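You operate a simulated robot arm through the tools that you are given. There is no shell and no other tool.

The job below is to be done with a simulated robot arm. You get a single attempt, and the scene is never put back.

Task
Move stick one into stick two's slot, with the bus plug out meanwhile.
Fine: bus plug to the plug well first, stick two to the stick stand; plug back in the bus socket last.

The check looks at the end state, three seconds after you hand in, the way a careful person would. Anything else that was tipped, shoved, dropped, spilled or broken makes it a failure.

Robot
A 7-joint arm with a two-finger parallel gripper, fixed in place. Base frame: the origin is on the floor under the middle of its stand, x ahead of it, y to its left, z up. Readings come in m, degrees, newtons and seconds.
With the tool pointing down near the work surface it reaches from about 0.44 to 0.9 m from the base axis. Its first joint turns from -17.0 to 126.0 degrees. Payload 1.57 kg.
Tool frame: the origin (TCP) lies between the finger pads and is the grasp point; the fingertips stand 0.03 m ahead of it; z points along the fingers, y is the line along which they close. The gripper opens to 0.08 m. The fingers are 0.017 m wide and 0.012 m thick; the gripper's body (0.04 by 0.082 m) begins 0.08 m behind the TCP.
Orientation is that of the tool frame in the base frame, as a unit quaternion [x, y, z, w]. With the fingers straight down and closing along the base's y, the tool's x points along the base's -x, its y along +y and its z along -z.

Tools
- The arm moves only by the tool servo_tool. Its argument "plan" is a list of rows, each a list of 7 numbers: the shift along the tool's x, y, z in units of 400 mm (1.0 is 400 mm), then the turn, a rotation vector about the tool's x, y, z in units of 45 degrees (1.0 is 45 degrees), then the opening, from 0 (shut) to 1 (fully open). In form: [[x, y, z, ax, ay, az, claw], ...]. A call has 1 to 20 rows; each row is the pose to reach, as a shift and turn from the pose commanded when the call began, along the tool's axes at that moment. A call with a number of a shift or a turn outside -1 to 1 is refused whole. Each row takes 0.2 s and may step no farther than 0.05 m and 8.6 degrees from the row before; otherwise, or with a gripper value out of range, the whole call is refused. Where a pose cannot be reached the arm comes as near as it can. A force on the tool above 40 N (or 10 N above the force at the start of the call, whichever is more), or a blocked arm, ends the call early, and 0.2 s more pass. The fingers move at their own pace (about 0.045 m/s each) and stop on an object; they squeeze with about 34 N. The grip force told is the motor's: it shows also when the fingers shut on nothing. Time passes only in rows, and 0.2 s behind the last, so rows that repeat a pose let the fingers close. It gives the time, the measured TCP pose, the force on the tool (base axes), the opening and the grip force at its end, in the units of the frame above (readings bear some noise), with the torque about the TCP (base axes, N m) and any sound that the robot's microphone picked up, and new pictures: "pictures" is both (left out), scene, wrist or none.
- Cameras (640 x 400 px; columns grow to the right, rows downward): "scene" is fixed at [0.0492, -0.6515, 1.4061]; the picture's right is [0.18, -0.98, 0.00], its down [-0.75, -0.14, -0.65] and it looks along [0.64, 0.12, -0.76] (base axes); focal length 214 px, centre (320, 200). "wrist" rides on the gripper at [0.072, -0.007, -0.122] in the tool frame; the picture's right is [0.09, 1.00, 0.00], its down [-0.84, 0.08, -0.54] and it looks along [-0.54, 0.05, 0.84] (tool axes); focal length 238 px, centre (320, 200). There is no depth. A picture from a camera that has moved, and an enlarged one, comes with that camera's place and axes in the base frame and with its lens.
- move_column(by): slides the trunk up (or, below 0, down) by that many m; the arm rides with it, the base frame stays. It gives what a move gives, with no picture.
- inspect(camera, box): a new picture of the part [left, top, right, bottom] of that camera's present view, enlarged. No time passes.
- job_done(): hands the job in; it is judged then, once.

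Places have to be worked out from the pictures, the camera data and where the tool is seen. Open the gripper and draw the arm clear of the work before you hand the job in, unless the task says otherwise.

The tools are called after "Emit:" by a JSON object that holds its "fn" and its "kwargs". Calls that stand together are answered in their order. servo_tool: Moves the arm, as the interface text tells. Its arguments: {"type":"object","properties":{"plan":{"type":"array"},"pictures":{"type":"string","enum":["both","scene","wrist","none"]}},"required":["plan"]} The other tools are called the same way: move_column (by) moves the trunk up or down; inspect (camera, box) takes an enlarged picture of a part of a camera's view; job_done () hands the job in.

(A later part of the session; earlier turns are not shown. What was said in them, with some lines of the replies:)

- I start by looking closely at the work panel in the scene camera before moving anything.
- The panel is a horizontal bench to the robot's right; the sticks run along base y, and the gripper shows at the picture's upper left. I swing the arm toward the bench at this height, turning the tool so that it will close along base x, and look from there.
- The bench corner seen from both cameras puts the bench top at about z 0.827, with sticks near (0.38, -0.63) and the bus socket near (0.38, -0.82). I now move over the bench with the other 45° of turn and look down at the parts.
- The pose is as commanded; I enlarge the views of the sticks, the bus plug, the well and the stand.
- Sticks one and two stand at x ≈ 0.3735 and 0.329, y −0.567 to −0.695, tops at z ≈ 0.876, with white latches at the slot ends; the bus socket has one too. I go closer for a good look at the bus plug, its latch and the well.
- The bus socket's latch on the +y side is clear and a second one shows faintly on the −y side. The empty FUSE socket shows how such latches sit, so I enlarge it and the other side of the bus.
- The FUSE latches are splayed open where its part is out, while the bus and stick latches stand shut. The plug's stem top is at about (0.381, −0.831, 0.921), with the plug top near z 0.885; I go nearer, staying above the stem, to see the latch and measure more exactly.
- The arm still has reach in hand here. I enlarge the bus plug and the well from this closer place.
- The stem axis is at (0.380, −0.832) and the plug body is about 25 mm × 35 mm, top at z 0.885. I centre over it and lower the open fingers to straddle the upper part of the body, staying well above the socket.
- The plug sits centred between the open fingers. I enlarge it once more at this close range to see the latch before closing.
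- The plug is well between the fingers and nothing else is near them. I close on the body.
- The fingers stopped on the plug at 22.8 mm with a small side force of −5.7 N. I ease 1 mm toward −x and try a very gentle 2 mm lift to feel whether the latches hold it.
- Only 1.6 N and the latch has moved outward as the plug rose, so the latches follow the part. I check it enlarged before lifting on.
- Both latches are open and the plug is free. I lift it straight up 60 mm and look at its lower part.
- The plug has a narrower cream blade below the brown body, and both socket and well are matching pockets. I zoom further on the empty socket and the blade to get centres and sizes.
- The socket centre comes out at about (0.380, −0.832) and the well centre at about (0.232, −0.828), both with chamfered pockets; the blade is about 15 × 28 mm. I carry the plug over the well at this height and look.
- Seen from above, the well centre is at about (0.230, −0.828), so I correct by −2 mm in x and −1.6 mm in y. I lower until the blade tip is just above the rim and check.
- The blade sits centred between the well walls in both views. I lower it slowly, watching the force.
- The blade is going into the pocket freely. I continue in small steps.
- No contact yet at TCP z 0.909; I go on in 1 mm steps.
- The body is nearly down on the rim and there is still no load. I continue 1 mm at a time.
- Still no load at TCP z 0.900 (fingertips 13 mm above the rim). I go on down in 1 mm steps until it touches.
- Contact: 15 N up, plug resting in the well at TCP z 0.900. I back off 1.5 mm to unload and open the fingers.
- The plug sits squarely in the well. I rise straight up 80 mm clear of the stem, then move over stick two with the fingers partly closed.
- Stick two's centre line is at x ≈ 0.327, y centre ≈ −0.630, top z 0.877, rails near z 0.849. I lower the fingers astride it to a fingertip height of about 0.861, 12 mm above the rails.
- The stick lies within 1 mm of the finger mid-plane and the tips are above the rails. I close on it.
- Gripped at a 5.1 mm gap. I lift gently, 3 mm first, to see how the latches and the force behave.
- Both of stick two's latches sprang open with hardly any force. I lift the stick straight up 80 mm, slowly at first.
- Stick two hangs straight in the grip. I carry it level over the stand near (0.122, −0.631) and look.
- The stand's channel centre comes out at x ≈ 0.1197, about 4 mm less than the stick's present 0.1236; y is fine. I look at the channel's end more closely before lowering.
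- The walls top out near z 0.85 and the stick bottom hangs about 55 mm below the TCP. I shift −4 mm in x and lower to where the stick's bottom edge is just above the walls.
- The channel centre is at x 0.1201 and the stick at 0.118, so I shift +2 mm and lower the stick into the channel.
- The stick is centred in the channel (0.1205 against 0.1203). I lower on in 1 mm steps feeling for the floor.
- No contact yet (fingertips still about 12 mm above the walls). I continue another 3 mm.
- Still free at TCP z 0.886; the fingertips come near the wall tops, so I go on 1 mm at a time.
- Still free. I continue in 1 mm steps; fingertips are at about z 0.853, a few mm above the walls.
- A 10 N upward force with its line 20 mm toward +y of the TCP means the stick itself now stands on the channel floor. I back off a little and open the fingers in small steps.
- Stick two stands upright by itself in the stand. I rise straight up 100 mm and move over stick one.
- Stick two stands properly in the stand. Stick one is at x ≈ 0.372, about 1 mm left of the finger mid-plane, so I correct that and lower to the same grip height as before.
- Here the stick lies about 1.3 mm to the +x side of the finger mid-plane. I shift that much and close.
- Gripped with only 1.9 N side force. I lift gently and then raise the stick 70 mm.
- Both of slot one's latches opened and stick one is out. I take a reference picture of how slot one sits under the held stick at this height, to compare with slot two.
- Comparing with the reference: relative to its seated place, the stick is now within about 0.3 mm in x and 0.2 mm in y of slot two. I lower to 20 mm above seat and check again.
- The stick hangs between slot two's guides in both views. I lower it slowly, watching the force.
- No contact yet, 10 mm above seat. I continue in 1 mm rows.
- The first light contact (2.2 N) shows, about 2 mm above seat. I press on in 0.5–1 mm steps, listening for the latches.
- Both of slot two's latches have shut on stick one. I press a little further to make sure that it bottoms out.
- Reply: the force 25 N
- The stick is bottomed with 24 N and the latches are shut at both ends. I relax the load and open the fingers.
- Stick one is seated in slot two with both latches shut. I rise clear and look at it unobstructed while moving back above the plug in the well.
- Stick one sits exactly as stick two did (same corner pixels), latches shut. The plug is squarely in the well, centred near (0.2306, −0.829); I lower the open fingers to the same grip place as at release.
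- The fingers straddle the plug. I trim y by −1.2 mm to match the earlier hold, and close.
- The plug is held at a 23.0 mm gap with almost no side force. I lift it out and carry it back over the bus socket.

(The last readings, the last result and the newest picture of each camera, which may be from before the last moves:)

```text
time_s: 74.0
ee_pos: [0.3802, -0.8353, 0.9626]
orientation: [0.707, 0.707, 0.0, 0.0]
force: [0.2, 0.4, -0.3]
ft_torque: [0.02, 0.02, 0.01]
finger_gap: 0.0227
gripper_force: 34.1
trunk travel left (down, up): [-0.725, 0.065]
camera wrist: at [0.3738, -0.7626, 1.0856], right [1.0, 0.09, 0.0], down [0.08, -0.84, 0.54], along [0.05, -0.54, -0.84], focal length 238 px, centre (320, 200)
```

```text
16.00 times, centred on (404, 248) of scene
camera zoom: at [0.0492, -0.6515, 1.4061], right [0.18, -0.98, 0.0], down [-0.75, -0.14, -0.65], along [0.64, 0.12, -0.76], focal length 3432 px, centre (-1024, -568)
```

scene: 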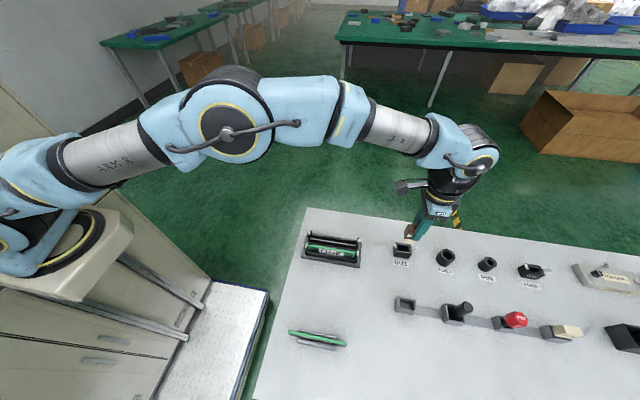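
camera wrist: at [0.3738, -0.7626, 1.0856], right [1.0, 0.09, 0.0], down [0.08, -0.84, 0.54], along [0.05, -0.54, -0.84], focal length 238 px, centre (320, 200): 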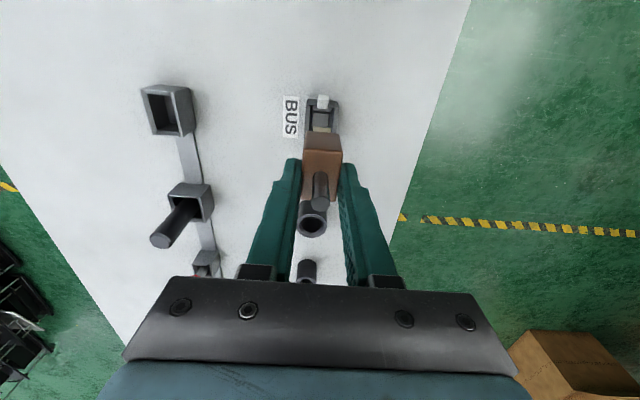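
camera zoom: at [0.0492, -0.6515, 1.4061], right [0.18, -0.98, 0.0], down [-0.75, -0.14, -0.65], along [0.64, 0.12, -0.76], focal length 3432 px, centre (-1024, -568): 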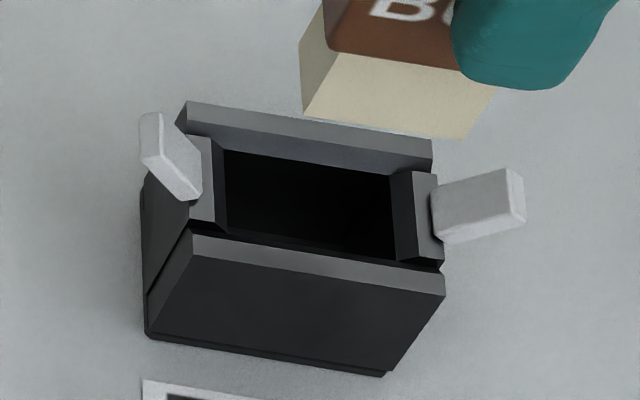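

The view matches the reference from the first lift to within 0.3 mm in x, and y agrees with the seated readings. I lower the blade to just above the socket and check again.

Emit:
{"fn": "servo_tool", "kwargs": {"plan": [[0, 0, 0.02, 0, 0, 0, 0], [0, 0, 0.045, 0, 0, 0, 0], [0, 0, 0.07, 0, 0, 0, 0], [0, 0, 0.07, 0, 0, 0, 0], [0, 0, 0.07, 0, 0, 0, 0]], "pictures": "both"}}

Emit:
{"fn": "inspect", "kwargs": {"camera": "wrist", "box": [292, 95, 348, 140]}}

Emit:
{"fn": "inspect", "kwargs": {"camera": "scene", "box": [388, 225, 428, 260]}}

```text
time_s: 75.2
ee_pos: [0.3797, -0.8349, 0.9347]
orientation: [0.708, 0.707, 0.0, 0.001]
force: [-0.2, -0.1, 0.3]
ft_torque: [0.02, 0.0, 0.01]
finger_gap: 0.0228
gripper_force: 33.4
trunk travel left (down, up): [-0.725, 0.065]
camera wrist: at [0.3738, -0.7625, 1.0573], right [1.0, 0.09, 0.0], down [0.08, -0.84, 0.54], along [0.05, -0.54, -0.84], focal length 238 px, centre (320, 200)
```

scene: 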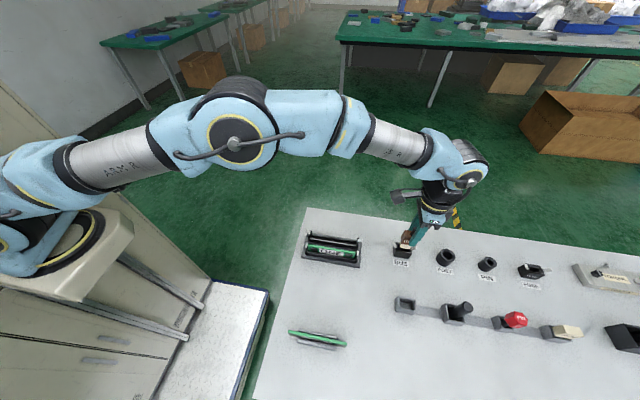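
wrist: 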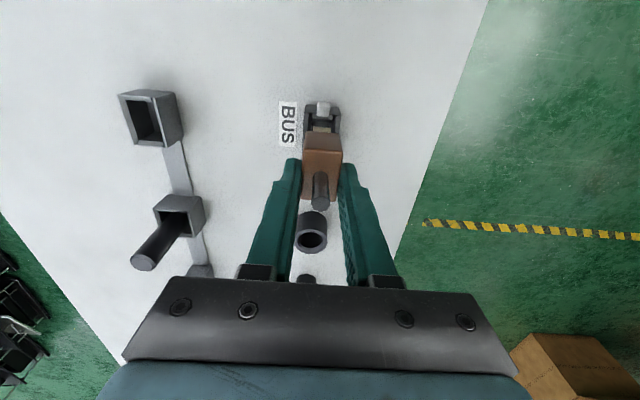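

```text
8.89 times, centred on (320, 118) of wrist
camera zoom: at [0.3738, -0.7625, 1.0573], right [1.0, 0.09, 0.0], down [0.08, -0.84, 0.54], along [0.05, -0.54, -0.84], focal length 2119 px, centre (320, 933)
```

zoom: 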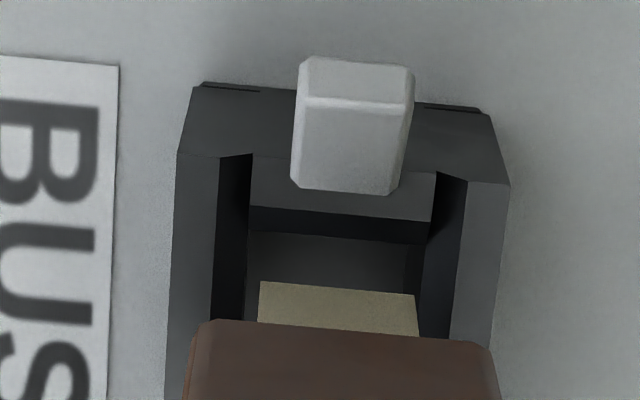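

```text
11.43 times, centred on (408, 242) of scene
camera zoom: at [0.0492, -0.6515, 1.4061], right [0.18, -0.98, 0.0], down [-0.75, -0.14, -0.65], along [0.64, 0.12, -0.76], focal length 2451 px, centre (-686, -286)
```

zoom: 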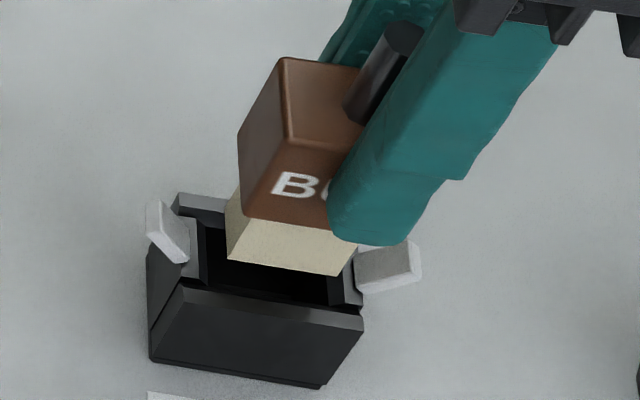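

The blade is over the opening with even gaps. I lower it slowly into the socket.

Emit:
{"fn": "servo_tool", "kwargs": {"plan": [[0, 0, 0.0075, 0, 0, 0, 0], [0, 0, 0.015, 0, 0, 0, 0], [0, 0, 0.0225, 0, 0, 0, 0], [0, 0, 0.03, 0, 0, 0, 0], [0, 0, 0.0375, 0, 0, 0, 0], [0, 0, 0.045, 0, 0, 0, 0], [0, 0, 0.0525, 0, 0, 0, 0], [0, 0, 0.0525, 0, 0, 0, 0]], "pictures": "both"}}

Emit:
{"fn": "inspect", "kwargs": {"camera": "wrist", "box": [292, 95, 348, 140]}}

Emit:
{"fn": "inspect", "kwargs": {"camera": "scene", "box": [388, 225, 428, 260]}}

```text
time_s: 77.0
ee_pos: [0.3802, -0.8337, 0.9128]
orientation: [0.708, 0.707, 0.001, -0.001]
force: [0.4, 0.4, -0.3]
ft_torque: [0.0, -0.01, 0.01]
finger_gap: 0.0226
gripper_force: 33.5
trunk travel left (down, up): [-0.725, 0.065]
camera wrist: at [0.3738, -0.7617, 1.0363], right [1.0, 0.09, 0.0], down [0.08, -0.84, 0.54], along [0.05, -0.54, -0.84], focal length 238 px, centre (320, 200)
```

scene: 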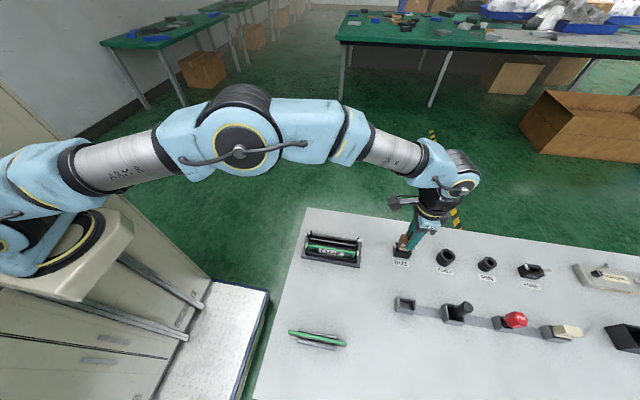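
wrist: 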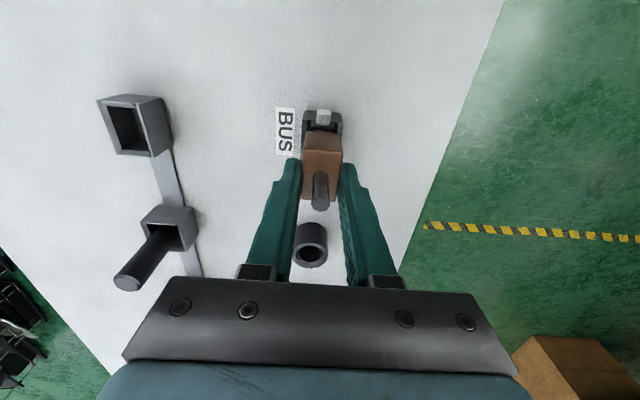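

```text
8.89 times, centred on (320, 118) of wrist
camera zoom: at [0.3738, -0.7617, 1.0363], right [1.0, 0.09, 0.0], down [0.08, -0.84, 0.54], along [0.05, -0.54, -0.84], focal length 2119 px, centre (320, 933)
```

zoom: 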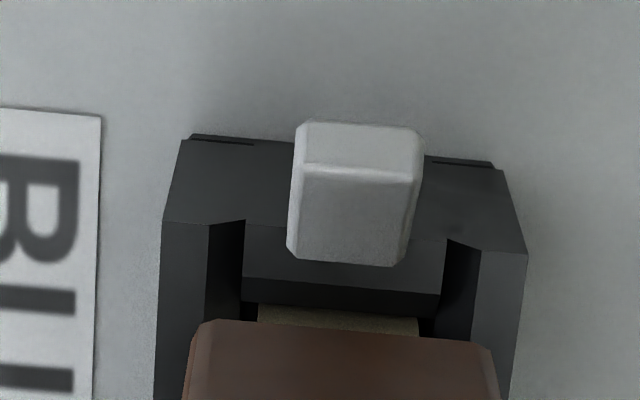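

```text
11.43 times, centred on (408, 242) of scene
camera zoom: at [0.0492, -0.6515, 1.4061], right [0.18, -0.98, 0.0], down [-0.75, -0.14, -0.65], along [0.64, 0.12, -0.76], focal length 2451 px, centre (-686, -286)
```

zoom: 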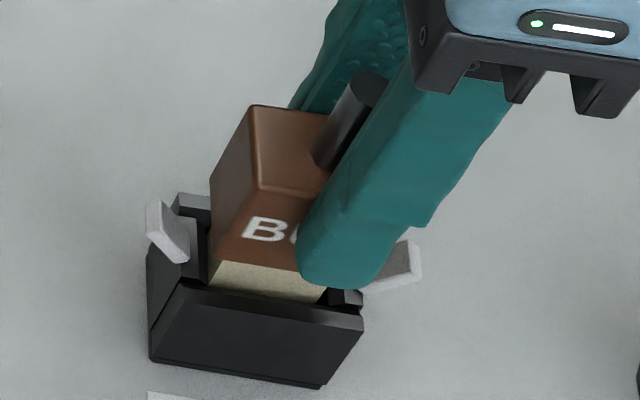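

The blade is entering freely. I go on in 1 mm rows to about 3 mm above seat.

Emit:
{"fn": "servo_tool", "kwargs": {"plan": [[0, 0, 0.0025, 0, 0, 0, 0], [0, 0, 0.005, 0, 0, 0, 0], [0, 0, 0.0075, 0, 0, 0, 0], [0, 0, 0.01, 0, 0, 0, 0], [0, 0, 0.0125, 0, 0, 0, 0], [0, 0, 0.015, 0, 0, 0, 0], [0, 0, 0.0175, 0, 0, 0, 0], [0, 0, 0.02, 0, 0, 0, 0], [0, 0, 0.0225, 0, 0, 0, 0], [0, 0, 0.0225, 0, 0, 0, 0]], "pictures": "none"}}

```text
time_s: 79.2
ee_pos: [0.3796, -0.8329, 0.9054]
orientation: [0.708, 0.706, 0.0, 0.0]
force: [0.7, 0.0, 0.2]
ft_torque: [0.05, 0.06, 0.0]
finger_gap: 0.0225
gripper_force: 33.6
trunk travel left (down, up): [-0.725, 0.065]
```

Emit:
{"fn": "servo_tool", "kwargs": {"plan": [[0, 0, 0.0025, 0, 0, 0, 0], [0, 0, 0.005, 0, 0, 0, 0], [0, 0, 0.0075, 0, 0, 0, 0], [0, 0, 0.0075, 0, 0, 0, 0]], "pictures": "wrist"}}

Emit:
{"fn": "inspect", "kwargs": {"camera": "scene", "box": [388, 225, 428, 260]}}

```text
time_s: 80.2
ee_pos: [0.3801, -0.8339, 0.9021]
orientation: [0.708, 0.706, -0.001, 0.0]
force: [-0.7, 0.6, 2.4]
ft_torque: [0.03, 0.0, -0.03]
finger_gap: 0.0228
gripper_force: 33.5
trunk travel left (down, up): [-0.725, 0.065]
camera wrist: at [0.3737, -0.7622, 1.0254], right [1.0, 0.09, 0.0], down [0.08, -0.84, 0.54], along [0.05, -0.54, -0.84], focal length 238 px, centre (320, 200)
```

wrist: 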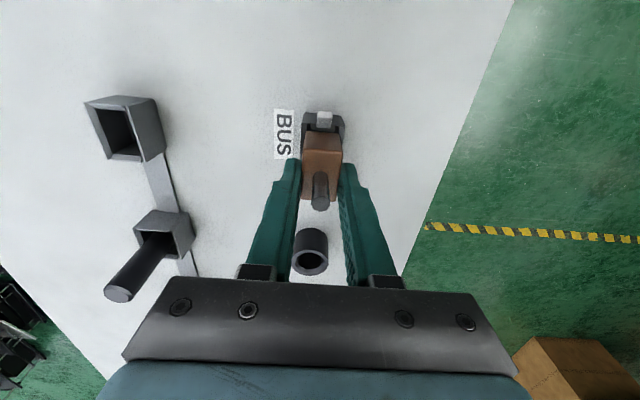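

```text
11.43 times, centred on (408, 242) of scene
camera zoom: at [0.0492, -0.6515, 1.4061], right [0.18, -0.98, 0.0], down [-0.75, -0.14, -0.65], along [0.64, 0.12, -0.76], focal length 2451 px, centre (-686, -286)
```

zoom: 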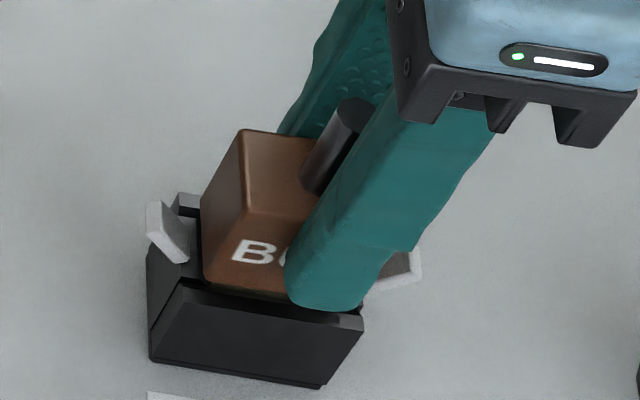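

First light contact (2.4 N) about 1 mm above seat; the latches are still open. I press home in half-millimetre steps.

Emit:
{"fn": "servo_tool", "kwargs": {"plan": [[0, 0, 0.00125, 0, 0, 0, 0], [0, 0, 0.0025, 0, 0, 0, 0], [0, 0, 0.00375, 0, 0, 0, 0], [0, 0, 0.00375, 0, 0, 0, 0]], "pictures": "wrist"}}

Emit:
{"fn": "inspect", "kwargs": {"camera": "scene", "box": [388, 225, 428, 260]}}

```text
time_s: 81.2
ee_pos: [0.3787, -0.8344, 0.9012]
orientation: [0.708, 0.706, 0.0, 0.0]
force: [-0.1, -0.1, 4.9]
ft_torque: [0.06, 0.0, 0.03]
finger_gap: 0.0226
gripper_force: 33.8
trunk travel left (down, up): [-0.725, 0.065]
camera wrist: at [0.3734, -0.7622, 1.024], right [1.0, 0.09, 0.0], down [0.08, -0.84, 0.54], along [0.05, -0.54, -0.84], focal length 238 px, centre (320, 200)
```

wrist: 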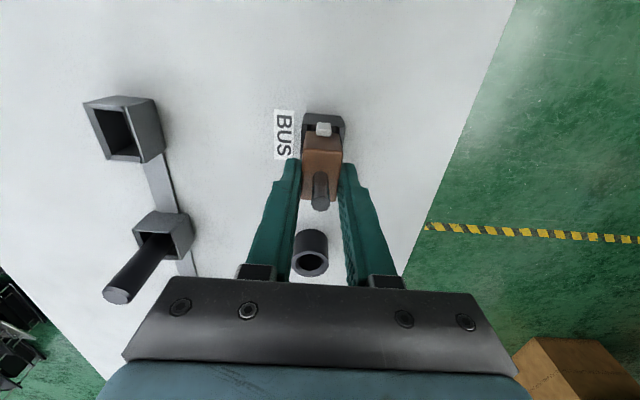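

```text
11.43 times, centred on (408, 242) of scene
camera zoom: at [0.0492, -0.6515, 1.4061], right [0.18, -0.98, 0.0], down [-0.75, -0.14, -0.65], along [0.64, 0.12, -0.76], focal length 2451 px, centre (-686, -286)
```

zoom: 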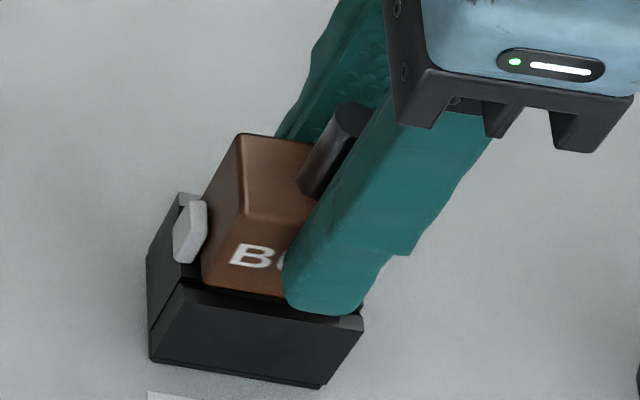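

Both bus latches have shut. I press a bit more until it clearly bottoms.

Emit:
{"fn": "servo_tool", "kwargs": {"plan": [[0, 0, 0.00125, 0, 0, 0, 0], [0, 0, 0.0025, 0, 0, 0, 0], [0, 0, 0.0025, 0, 0, 0, 0]], "pictures": "none"}}

```text
time_s: 82.0
ee_pos: [0.3795, -0.8349, 0.9]
orientation: [0.708, 0.706, 0.0, 0.0]
force: [-1.2, 1.8, 13.8]
ft_torque: [0.29, 0.08, 0.02]
finger_gap: 0.0225
gripper_force: 33.8
trunk travel left (down, up): [-0.725, 0.065]
```

Emit:
{"fn": "servo_tool", "kwargs": {"plan": [[0, 0, 0.00125, 0, 0, 0, 0], [0, 0, 0.002, 0, 0, 0, 0], [0, 0, 0.002, 0, 0, 0, 0]], "pictures": "none"}}

```text
time_s: 82.8
ee_pos: [0.3799, -0.8337, 0.9009]
orientation: [0.708, 0.707, 0.0, 0.001]
force: [-0.4, 3.0, 20.9]
ft_torque: [0.25, 0.09, -0.01]
finger_gap: 0.0229
gripper_force: 34.1
trunk travel left (down, up): [-0.725, 0.065]
```

The plug is bottomed (21 N, no more travel). I unload and open the fingers.

Emit:
{"fn": "servo_tool", "kwargs": {"plan": [[0, 0, -0.0035, 0, 0, 0, 0], [0, 0, -0.0035, 0, 0, 0, 0], [0, 0, -0.0035, 0, 0, 0, 0.4], [0, 0, -0.0035, 0, 0, 0, 0.6], [0, 0, -0.0035, 0, 0, 0, 0.6], [0, 0, -0.0035, 0, 0, 0, 0.6]], "pictures": "both"}}

Emit:
{"fn": "inspect", "kwargs": {"camera": "scene", "box": [388, 225, 428, 260]}}

Emit:
{"fn": "inspect", "kwargs": {"camera": "wrist", "box": [270, 100, 370, 200]}}

```text
time_s: 84.2
ee_pos: [0.379, -0.8339, 0.9]
orientation: [0.708, 0.706, 0.0, 0.0]
force: [0.3, -0.3, 0.4]
ft_torque: [0.01, 0.01, 0.0]
finger_gap: 0.0478
gripper_force: 0.1
trunk travel left (down, up): [-0.725, 0.065]
camera wrist: at [0.374, -0.7624, 1.0234], right [1.0, 0.09, 0.0], down [0.08, -0.84, 0.54], along [0.05, -0.54, -0.84], focal length 238 px, centre (320, 200)
```

scene: 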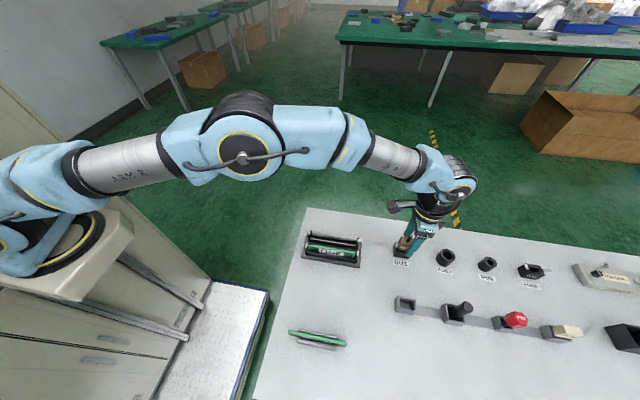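
wrist: 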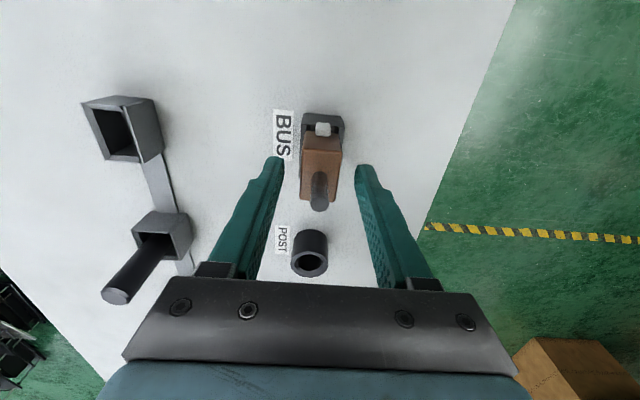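

```text
11.43 times, centred on (408, 242) of scene
camera zoom: at [0.0492, -0.6515, 1.4061], right [0.18, -0.98, 0.0], down [-0.75, -0.14, -0.65], along [0.64, 0.12, -0.76], focal length 2451 px, centre (-686, -286)
```

zoom: 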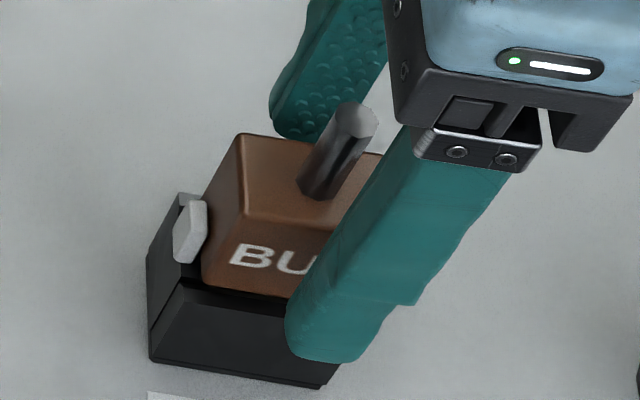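

```text
4.00 times, centred on (320, 150) of wrist
camera zoom: at [0.374, -0.7624, 1.0234], right [1.0, 0.09, 0.0], down [0.08, -0.84, 0.54], along [0.05, -0.54, -0.84], focal length 953 px, centre (320, 400)
```

zoom: 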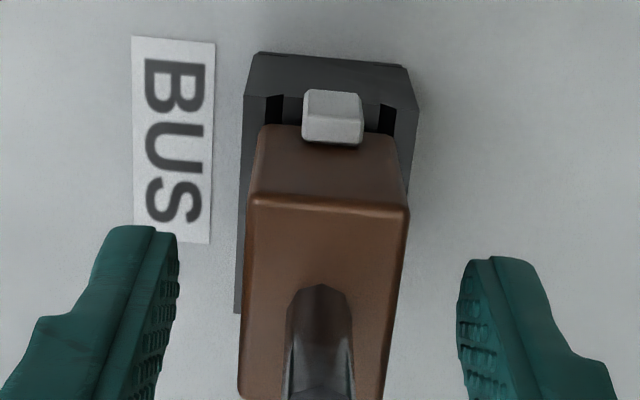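

The plug is back in the bus socket, latched. I rise straight up and draw the arm back clear of the bench with the gripper open.

Emit:
{"fn": "servo_tool", "kwargs": {"plan": [[0, 0, -0.05, 0, 0, 0, 0.6], [0, 0, -0.12, 0, 0, 0, 0.6], [0, 0, -0.2, 0, 0, 0, 0.6], [0, 0, -0.3, 0, 0, 0, 0.8], [0.05, 0, -0.4, 0, 0, 0, 1], [0.13, 0, -0.48, 0, 0, 0, 1], [0.23, 0, -0.52, 0, 0, 0, 1], [0.34, 0, -0.55, 0, 0, 0, 1], [0.45, 0, -0.55, 0, 0, 0, 1], [0.56, 0, -0.55, 0, 0, 0, 1], [0.67, 0, -0.55, 0, 0, 0, 1], [0.78, 0.02, -0.55, 0, 0, 0, 1], [0.89, 0.04, -0.55, 0, 0, 0, 1], [0.98, 0.06, -0.55, 0, 0, 0, 1], [0.98, 0.06, -0.55, 0, 0, 0, 1]], "pictures": "both"}}

Emit:
{"fn": "inspect", "kwargs": {"camera": "scene", "box": [380, 225, 444, 265]}}

Emit:
{"fn": "inspect", "kwargs": {"camera": "scene", "box": [296, 222, 376, 272]}}

Emit:
{"fn": "inspect", "kwargs": {"camera": "scene", "box": [280, 310, 360, 365]}}

Emit:
{"fn": "inspect", "kwargs": {"camera": "scene", "box": [380, 280, 600, 360]}}

Emit:
{"fn": "inspect", "kwargs": {"camera": "scene", "box": [400, 236, 424, 251]}}

```text
time_s: 87.4
ee_pos: [0.4031, -0.4426, 1.1183]
orientation: [0.707, 0.707, 0.0, 0.001]
force: [-1.2, 0.5, 0.2]
ft_torque: [0.0, 0.01, -0.04]
finger_gap: 0.08
gripper_force: 0.0
trunk travel left (down, up): [-0.725, 0.065]
camera wrist: at [0.397, -0.3704, 1.2426], right [1.0, 0.09, 0.0], down [0.08, -0.84, 0.54], along [0.05, -0.54, -0.84], focal length 238 px, centre (320, 200)
```

scene: 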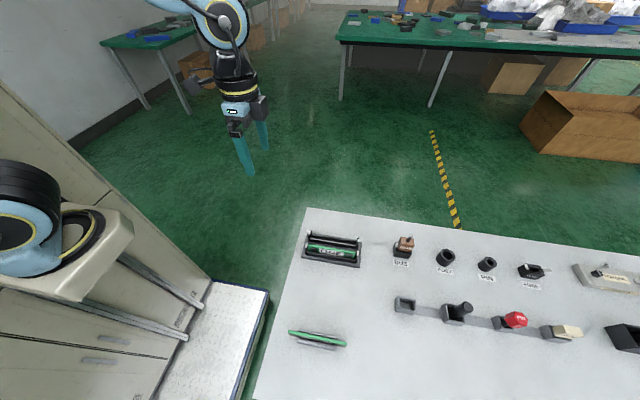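
wrist: 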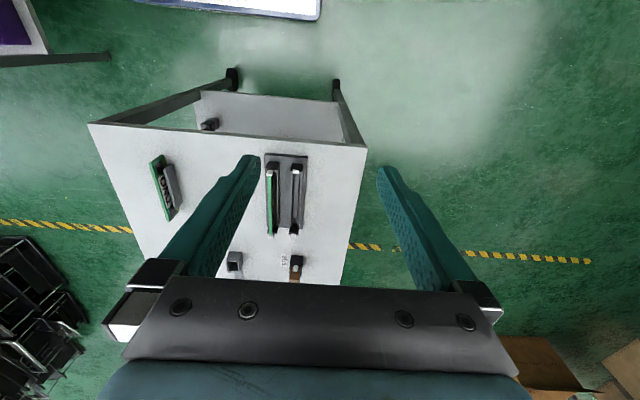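

```text
10.00 times, centred on (412, 245) of scene
camera zoom: at [0.0492, -0.6515, 1.4061], right [0.18, -0.98, 0.0], down [-0.75, -0.14, -0.65], along [0.64, 0.12, -0.76], focal length 2145 px, centre (-600, -250)
```

zoom: 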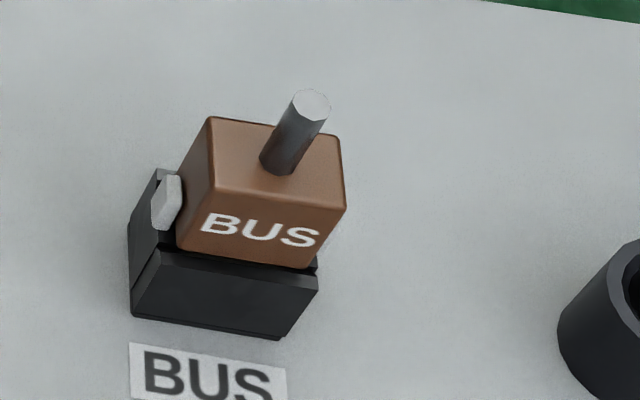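

```text
8.00 times, centred on (336, 247) of scene
camera zoom: at [0.0492, -0.6515, 1.4061], right [0.18, -0.98, 0.0], down [-0.75, -0.14, -0.65], along [0.64, 0.12, -0.76], focal length 1716 px, centre (192, -176)
```

zoom: 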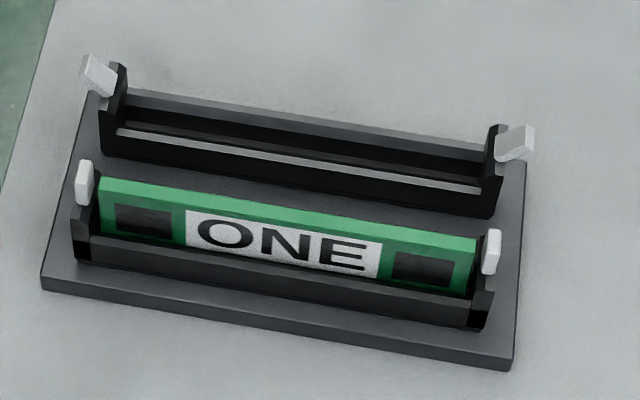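

```text
7.27 times, centred on (320, 338) of scene
camera zoom: at [0.0492, -0.6515, 1.4061], right [0.18, -0.98, 0.0], down [-0.75, -0.14, -0.65], along [0.64, 0.12, -0.76], focal length 1560 px, centre (320, -800)
```

zoom: 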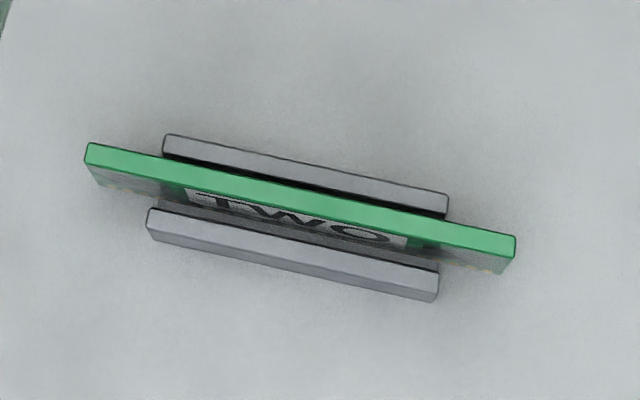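

```text
2.91 times, centred on (490, 320) of scene
camera zoom: at [0.0492, -0.6515, 1.4061], right [0.18, -0.98, 0.0], down [-0.75, -0.14, -0.65], along [0.64, 0.12, -0.76], focal length 624 px, centre (-174, -149)
```

zoom: 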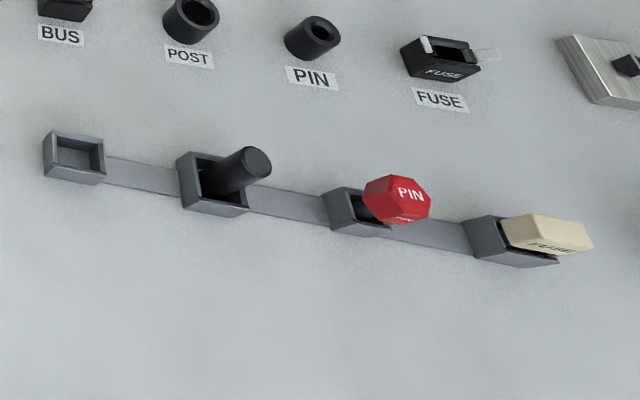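

```text
16.00 times, centred on (412, 244) of scene
camera zoom: at [0.0492, -0.6515, 1.4061], right [0.18, -0.98, 0.0], down [-0.75, -0.14, -0.65], along [0.64, 0.12, -0.76], focal length 3432 px, centre (-1152, -496)
```

zoom: 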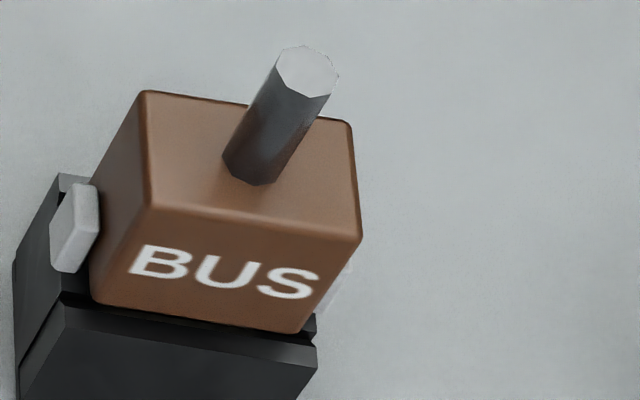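

The bus plug looks exactly as at the start, latched in its socket. Stick one is latched in slot two, stick two stands in the stand, and the rest is untouched. The gripper is open and clear of the bench, so I hand in.

Emit:
{"fn": "job_done", "kwargs": {}}

```text
The job is handed in.
```

The job is done and handed in; I don't have the check's verdict.

- **Bus plug:** I moved it to the plug well first. Last of all I put it back in the bus socket, where it bottomed out and both latches shut.
- **Stick two:** it stands upright by itself in the stick stand.
- **Stick one:** it is fully seated in stick two's slot with both latches shut. Its old slot is empty, with its latches open.
- **Everything else:** in the final pictures nothing else on the bench has been moved or knocked.

The gripper is open and the arm is drawn back clear of the bench.
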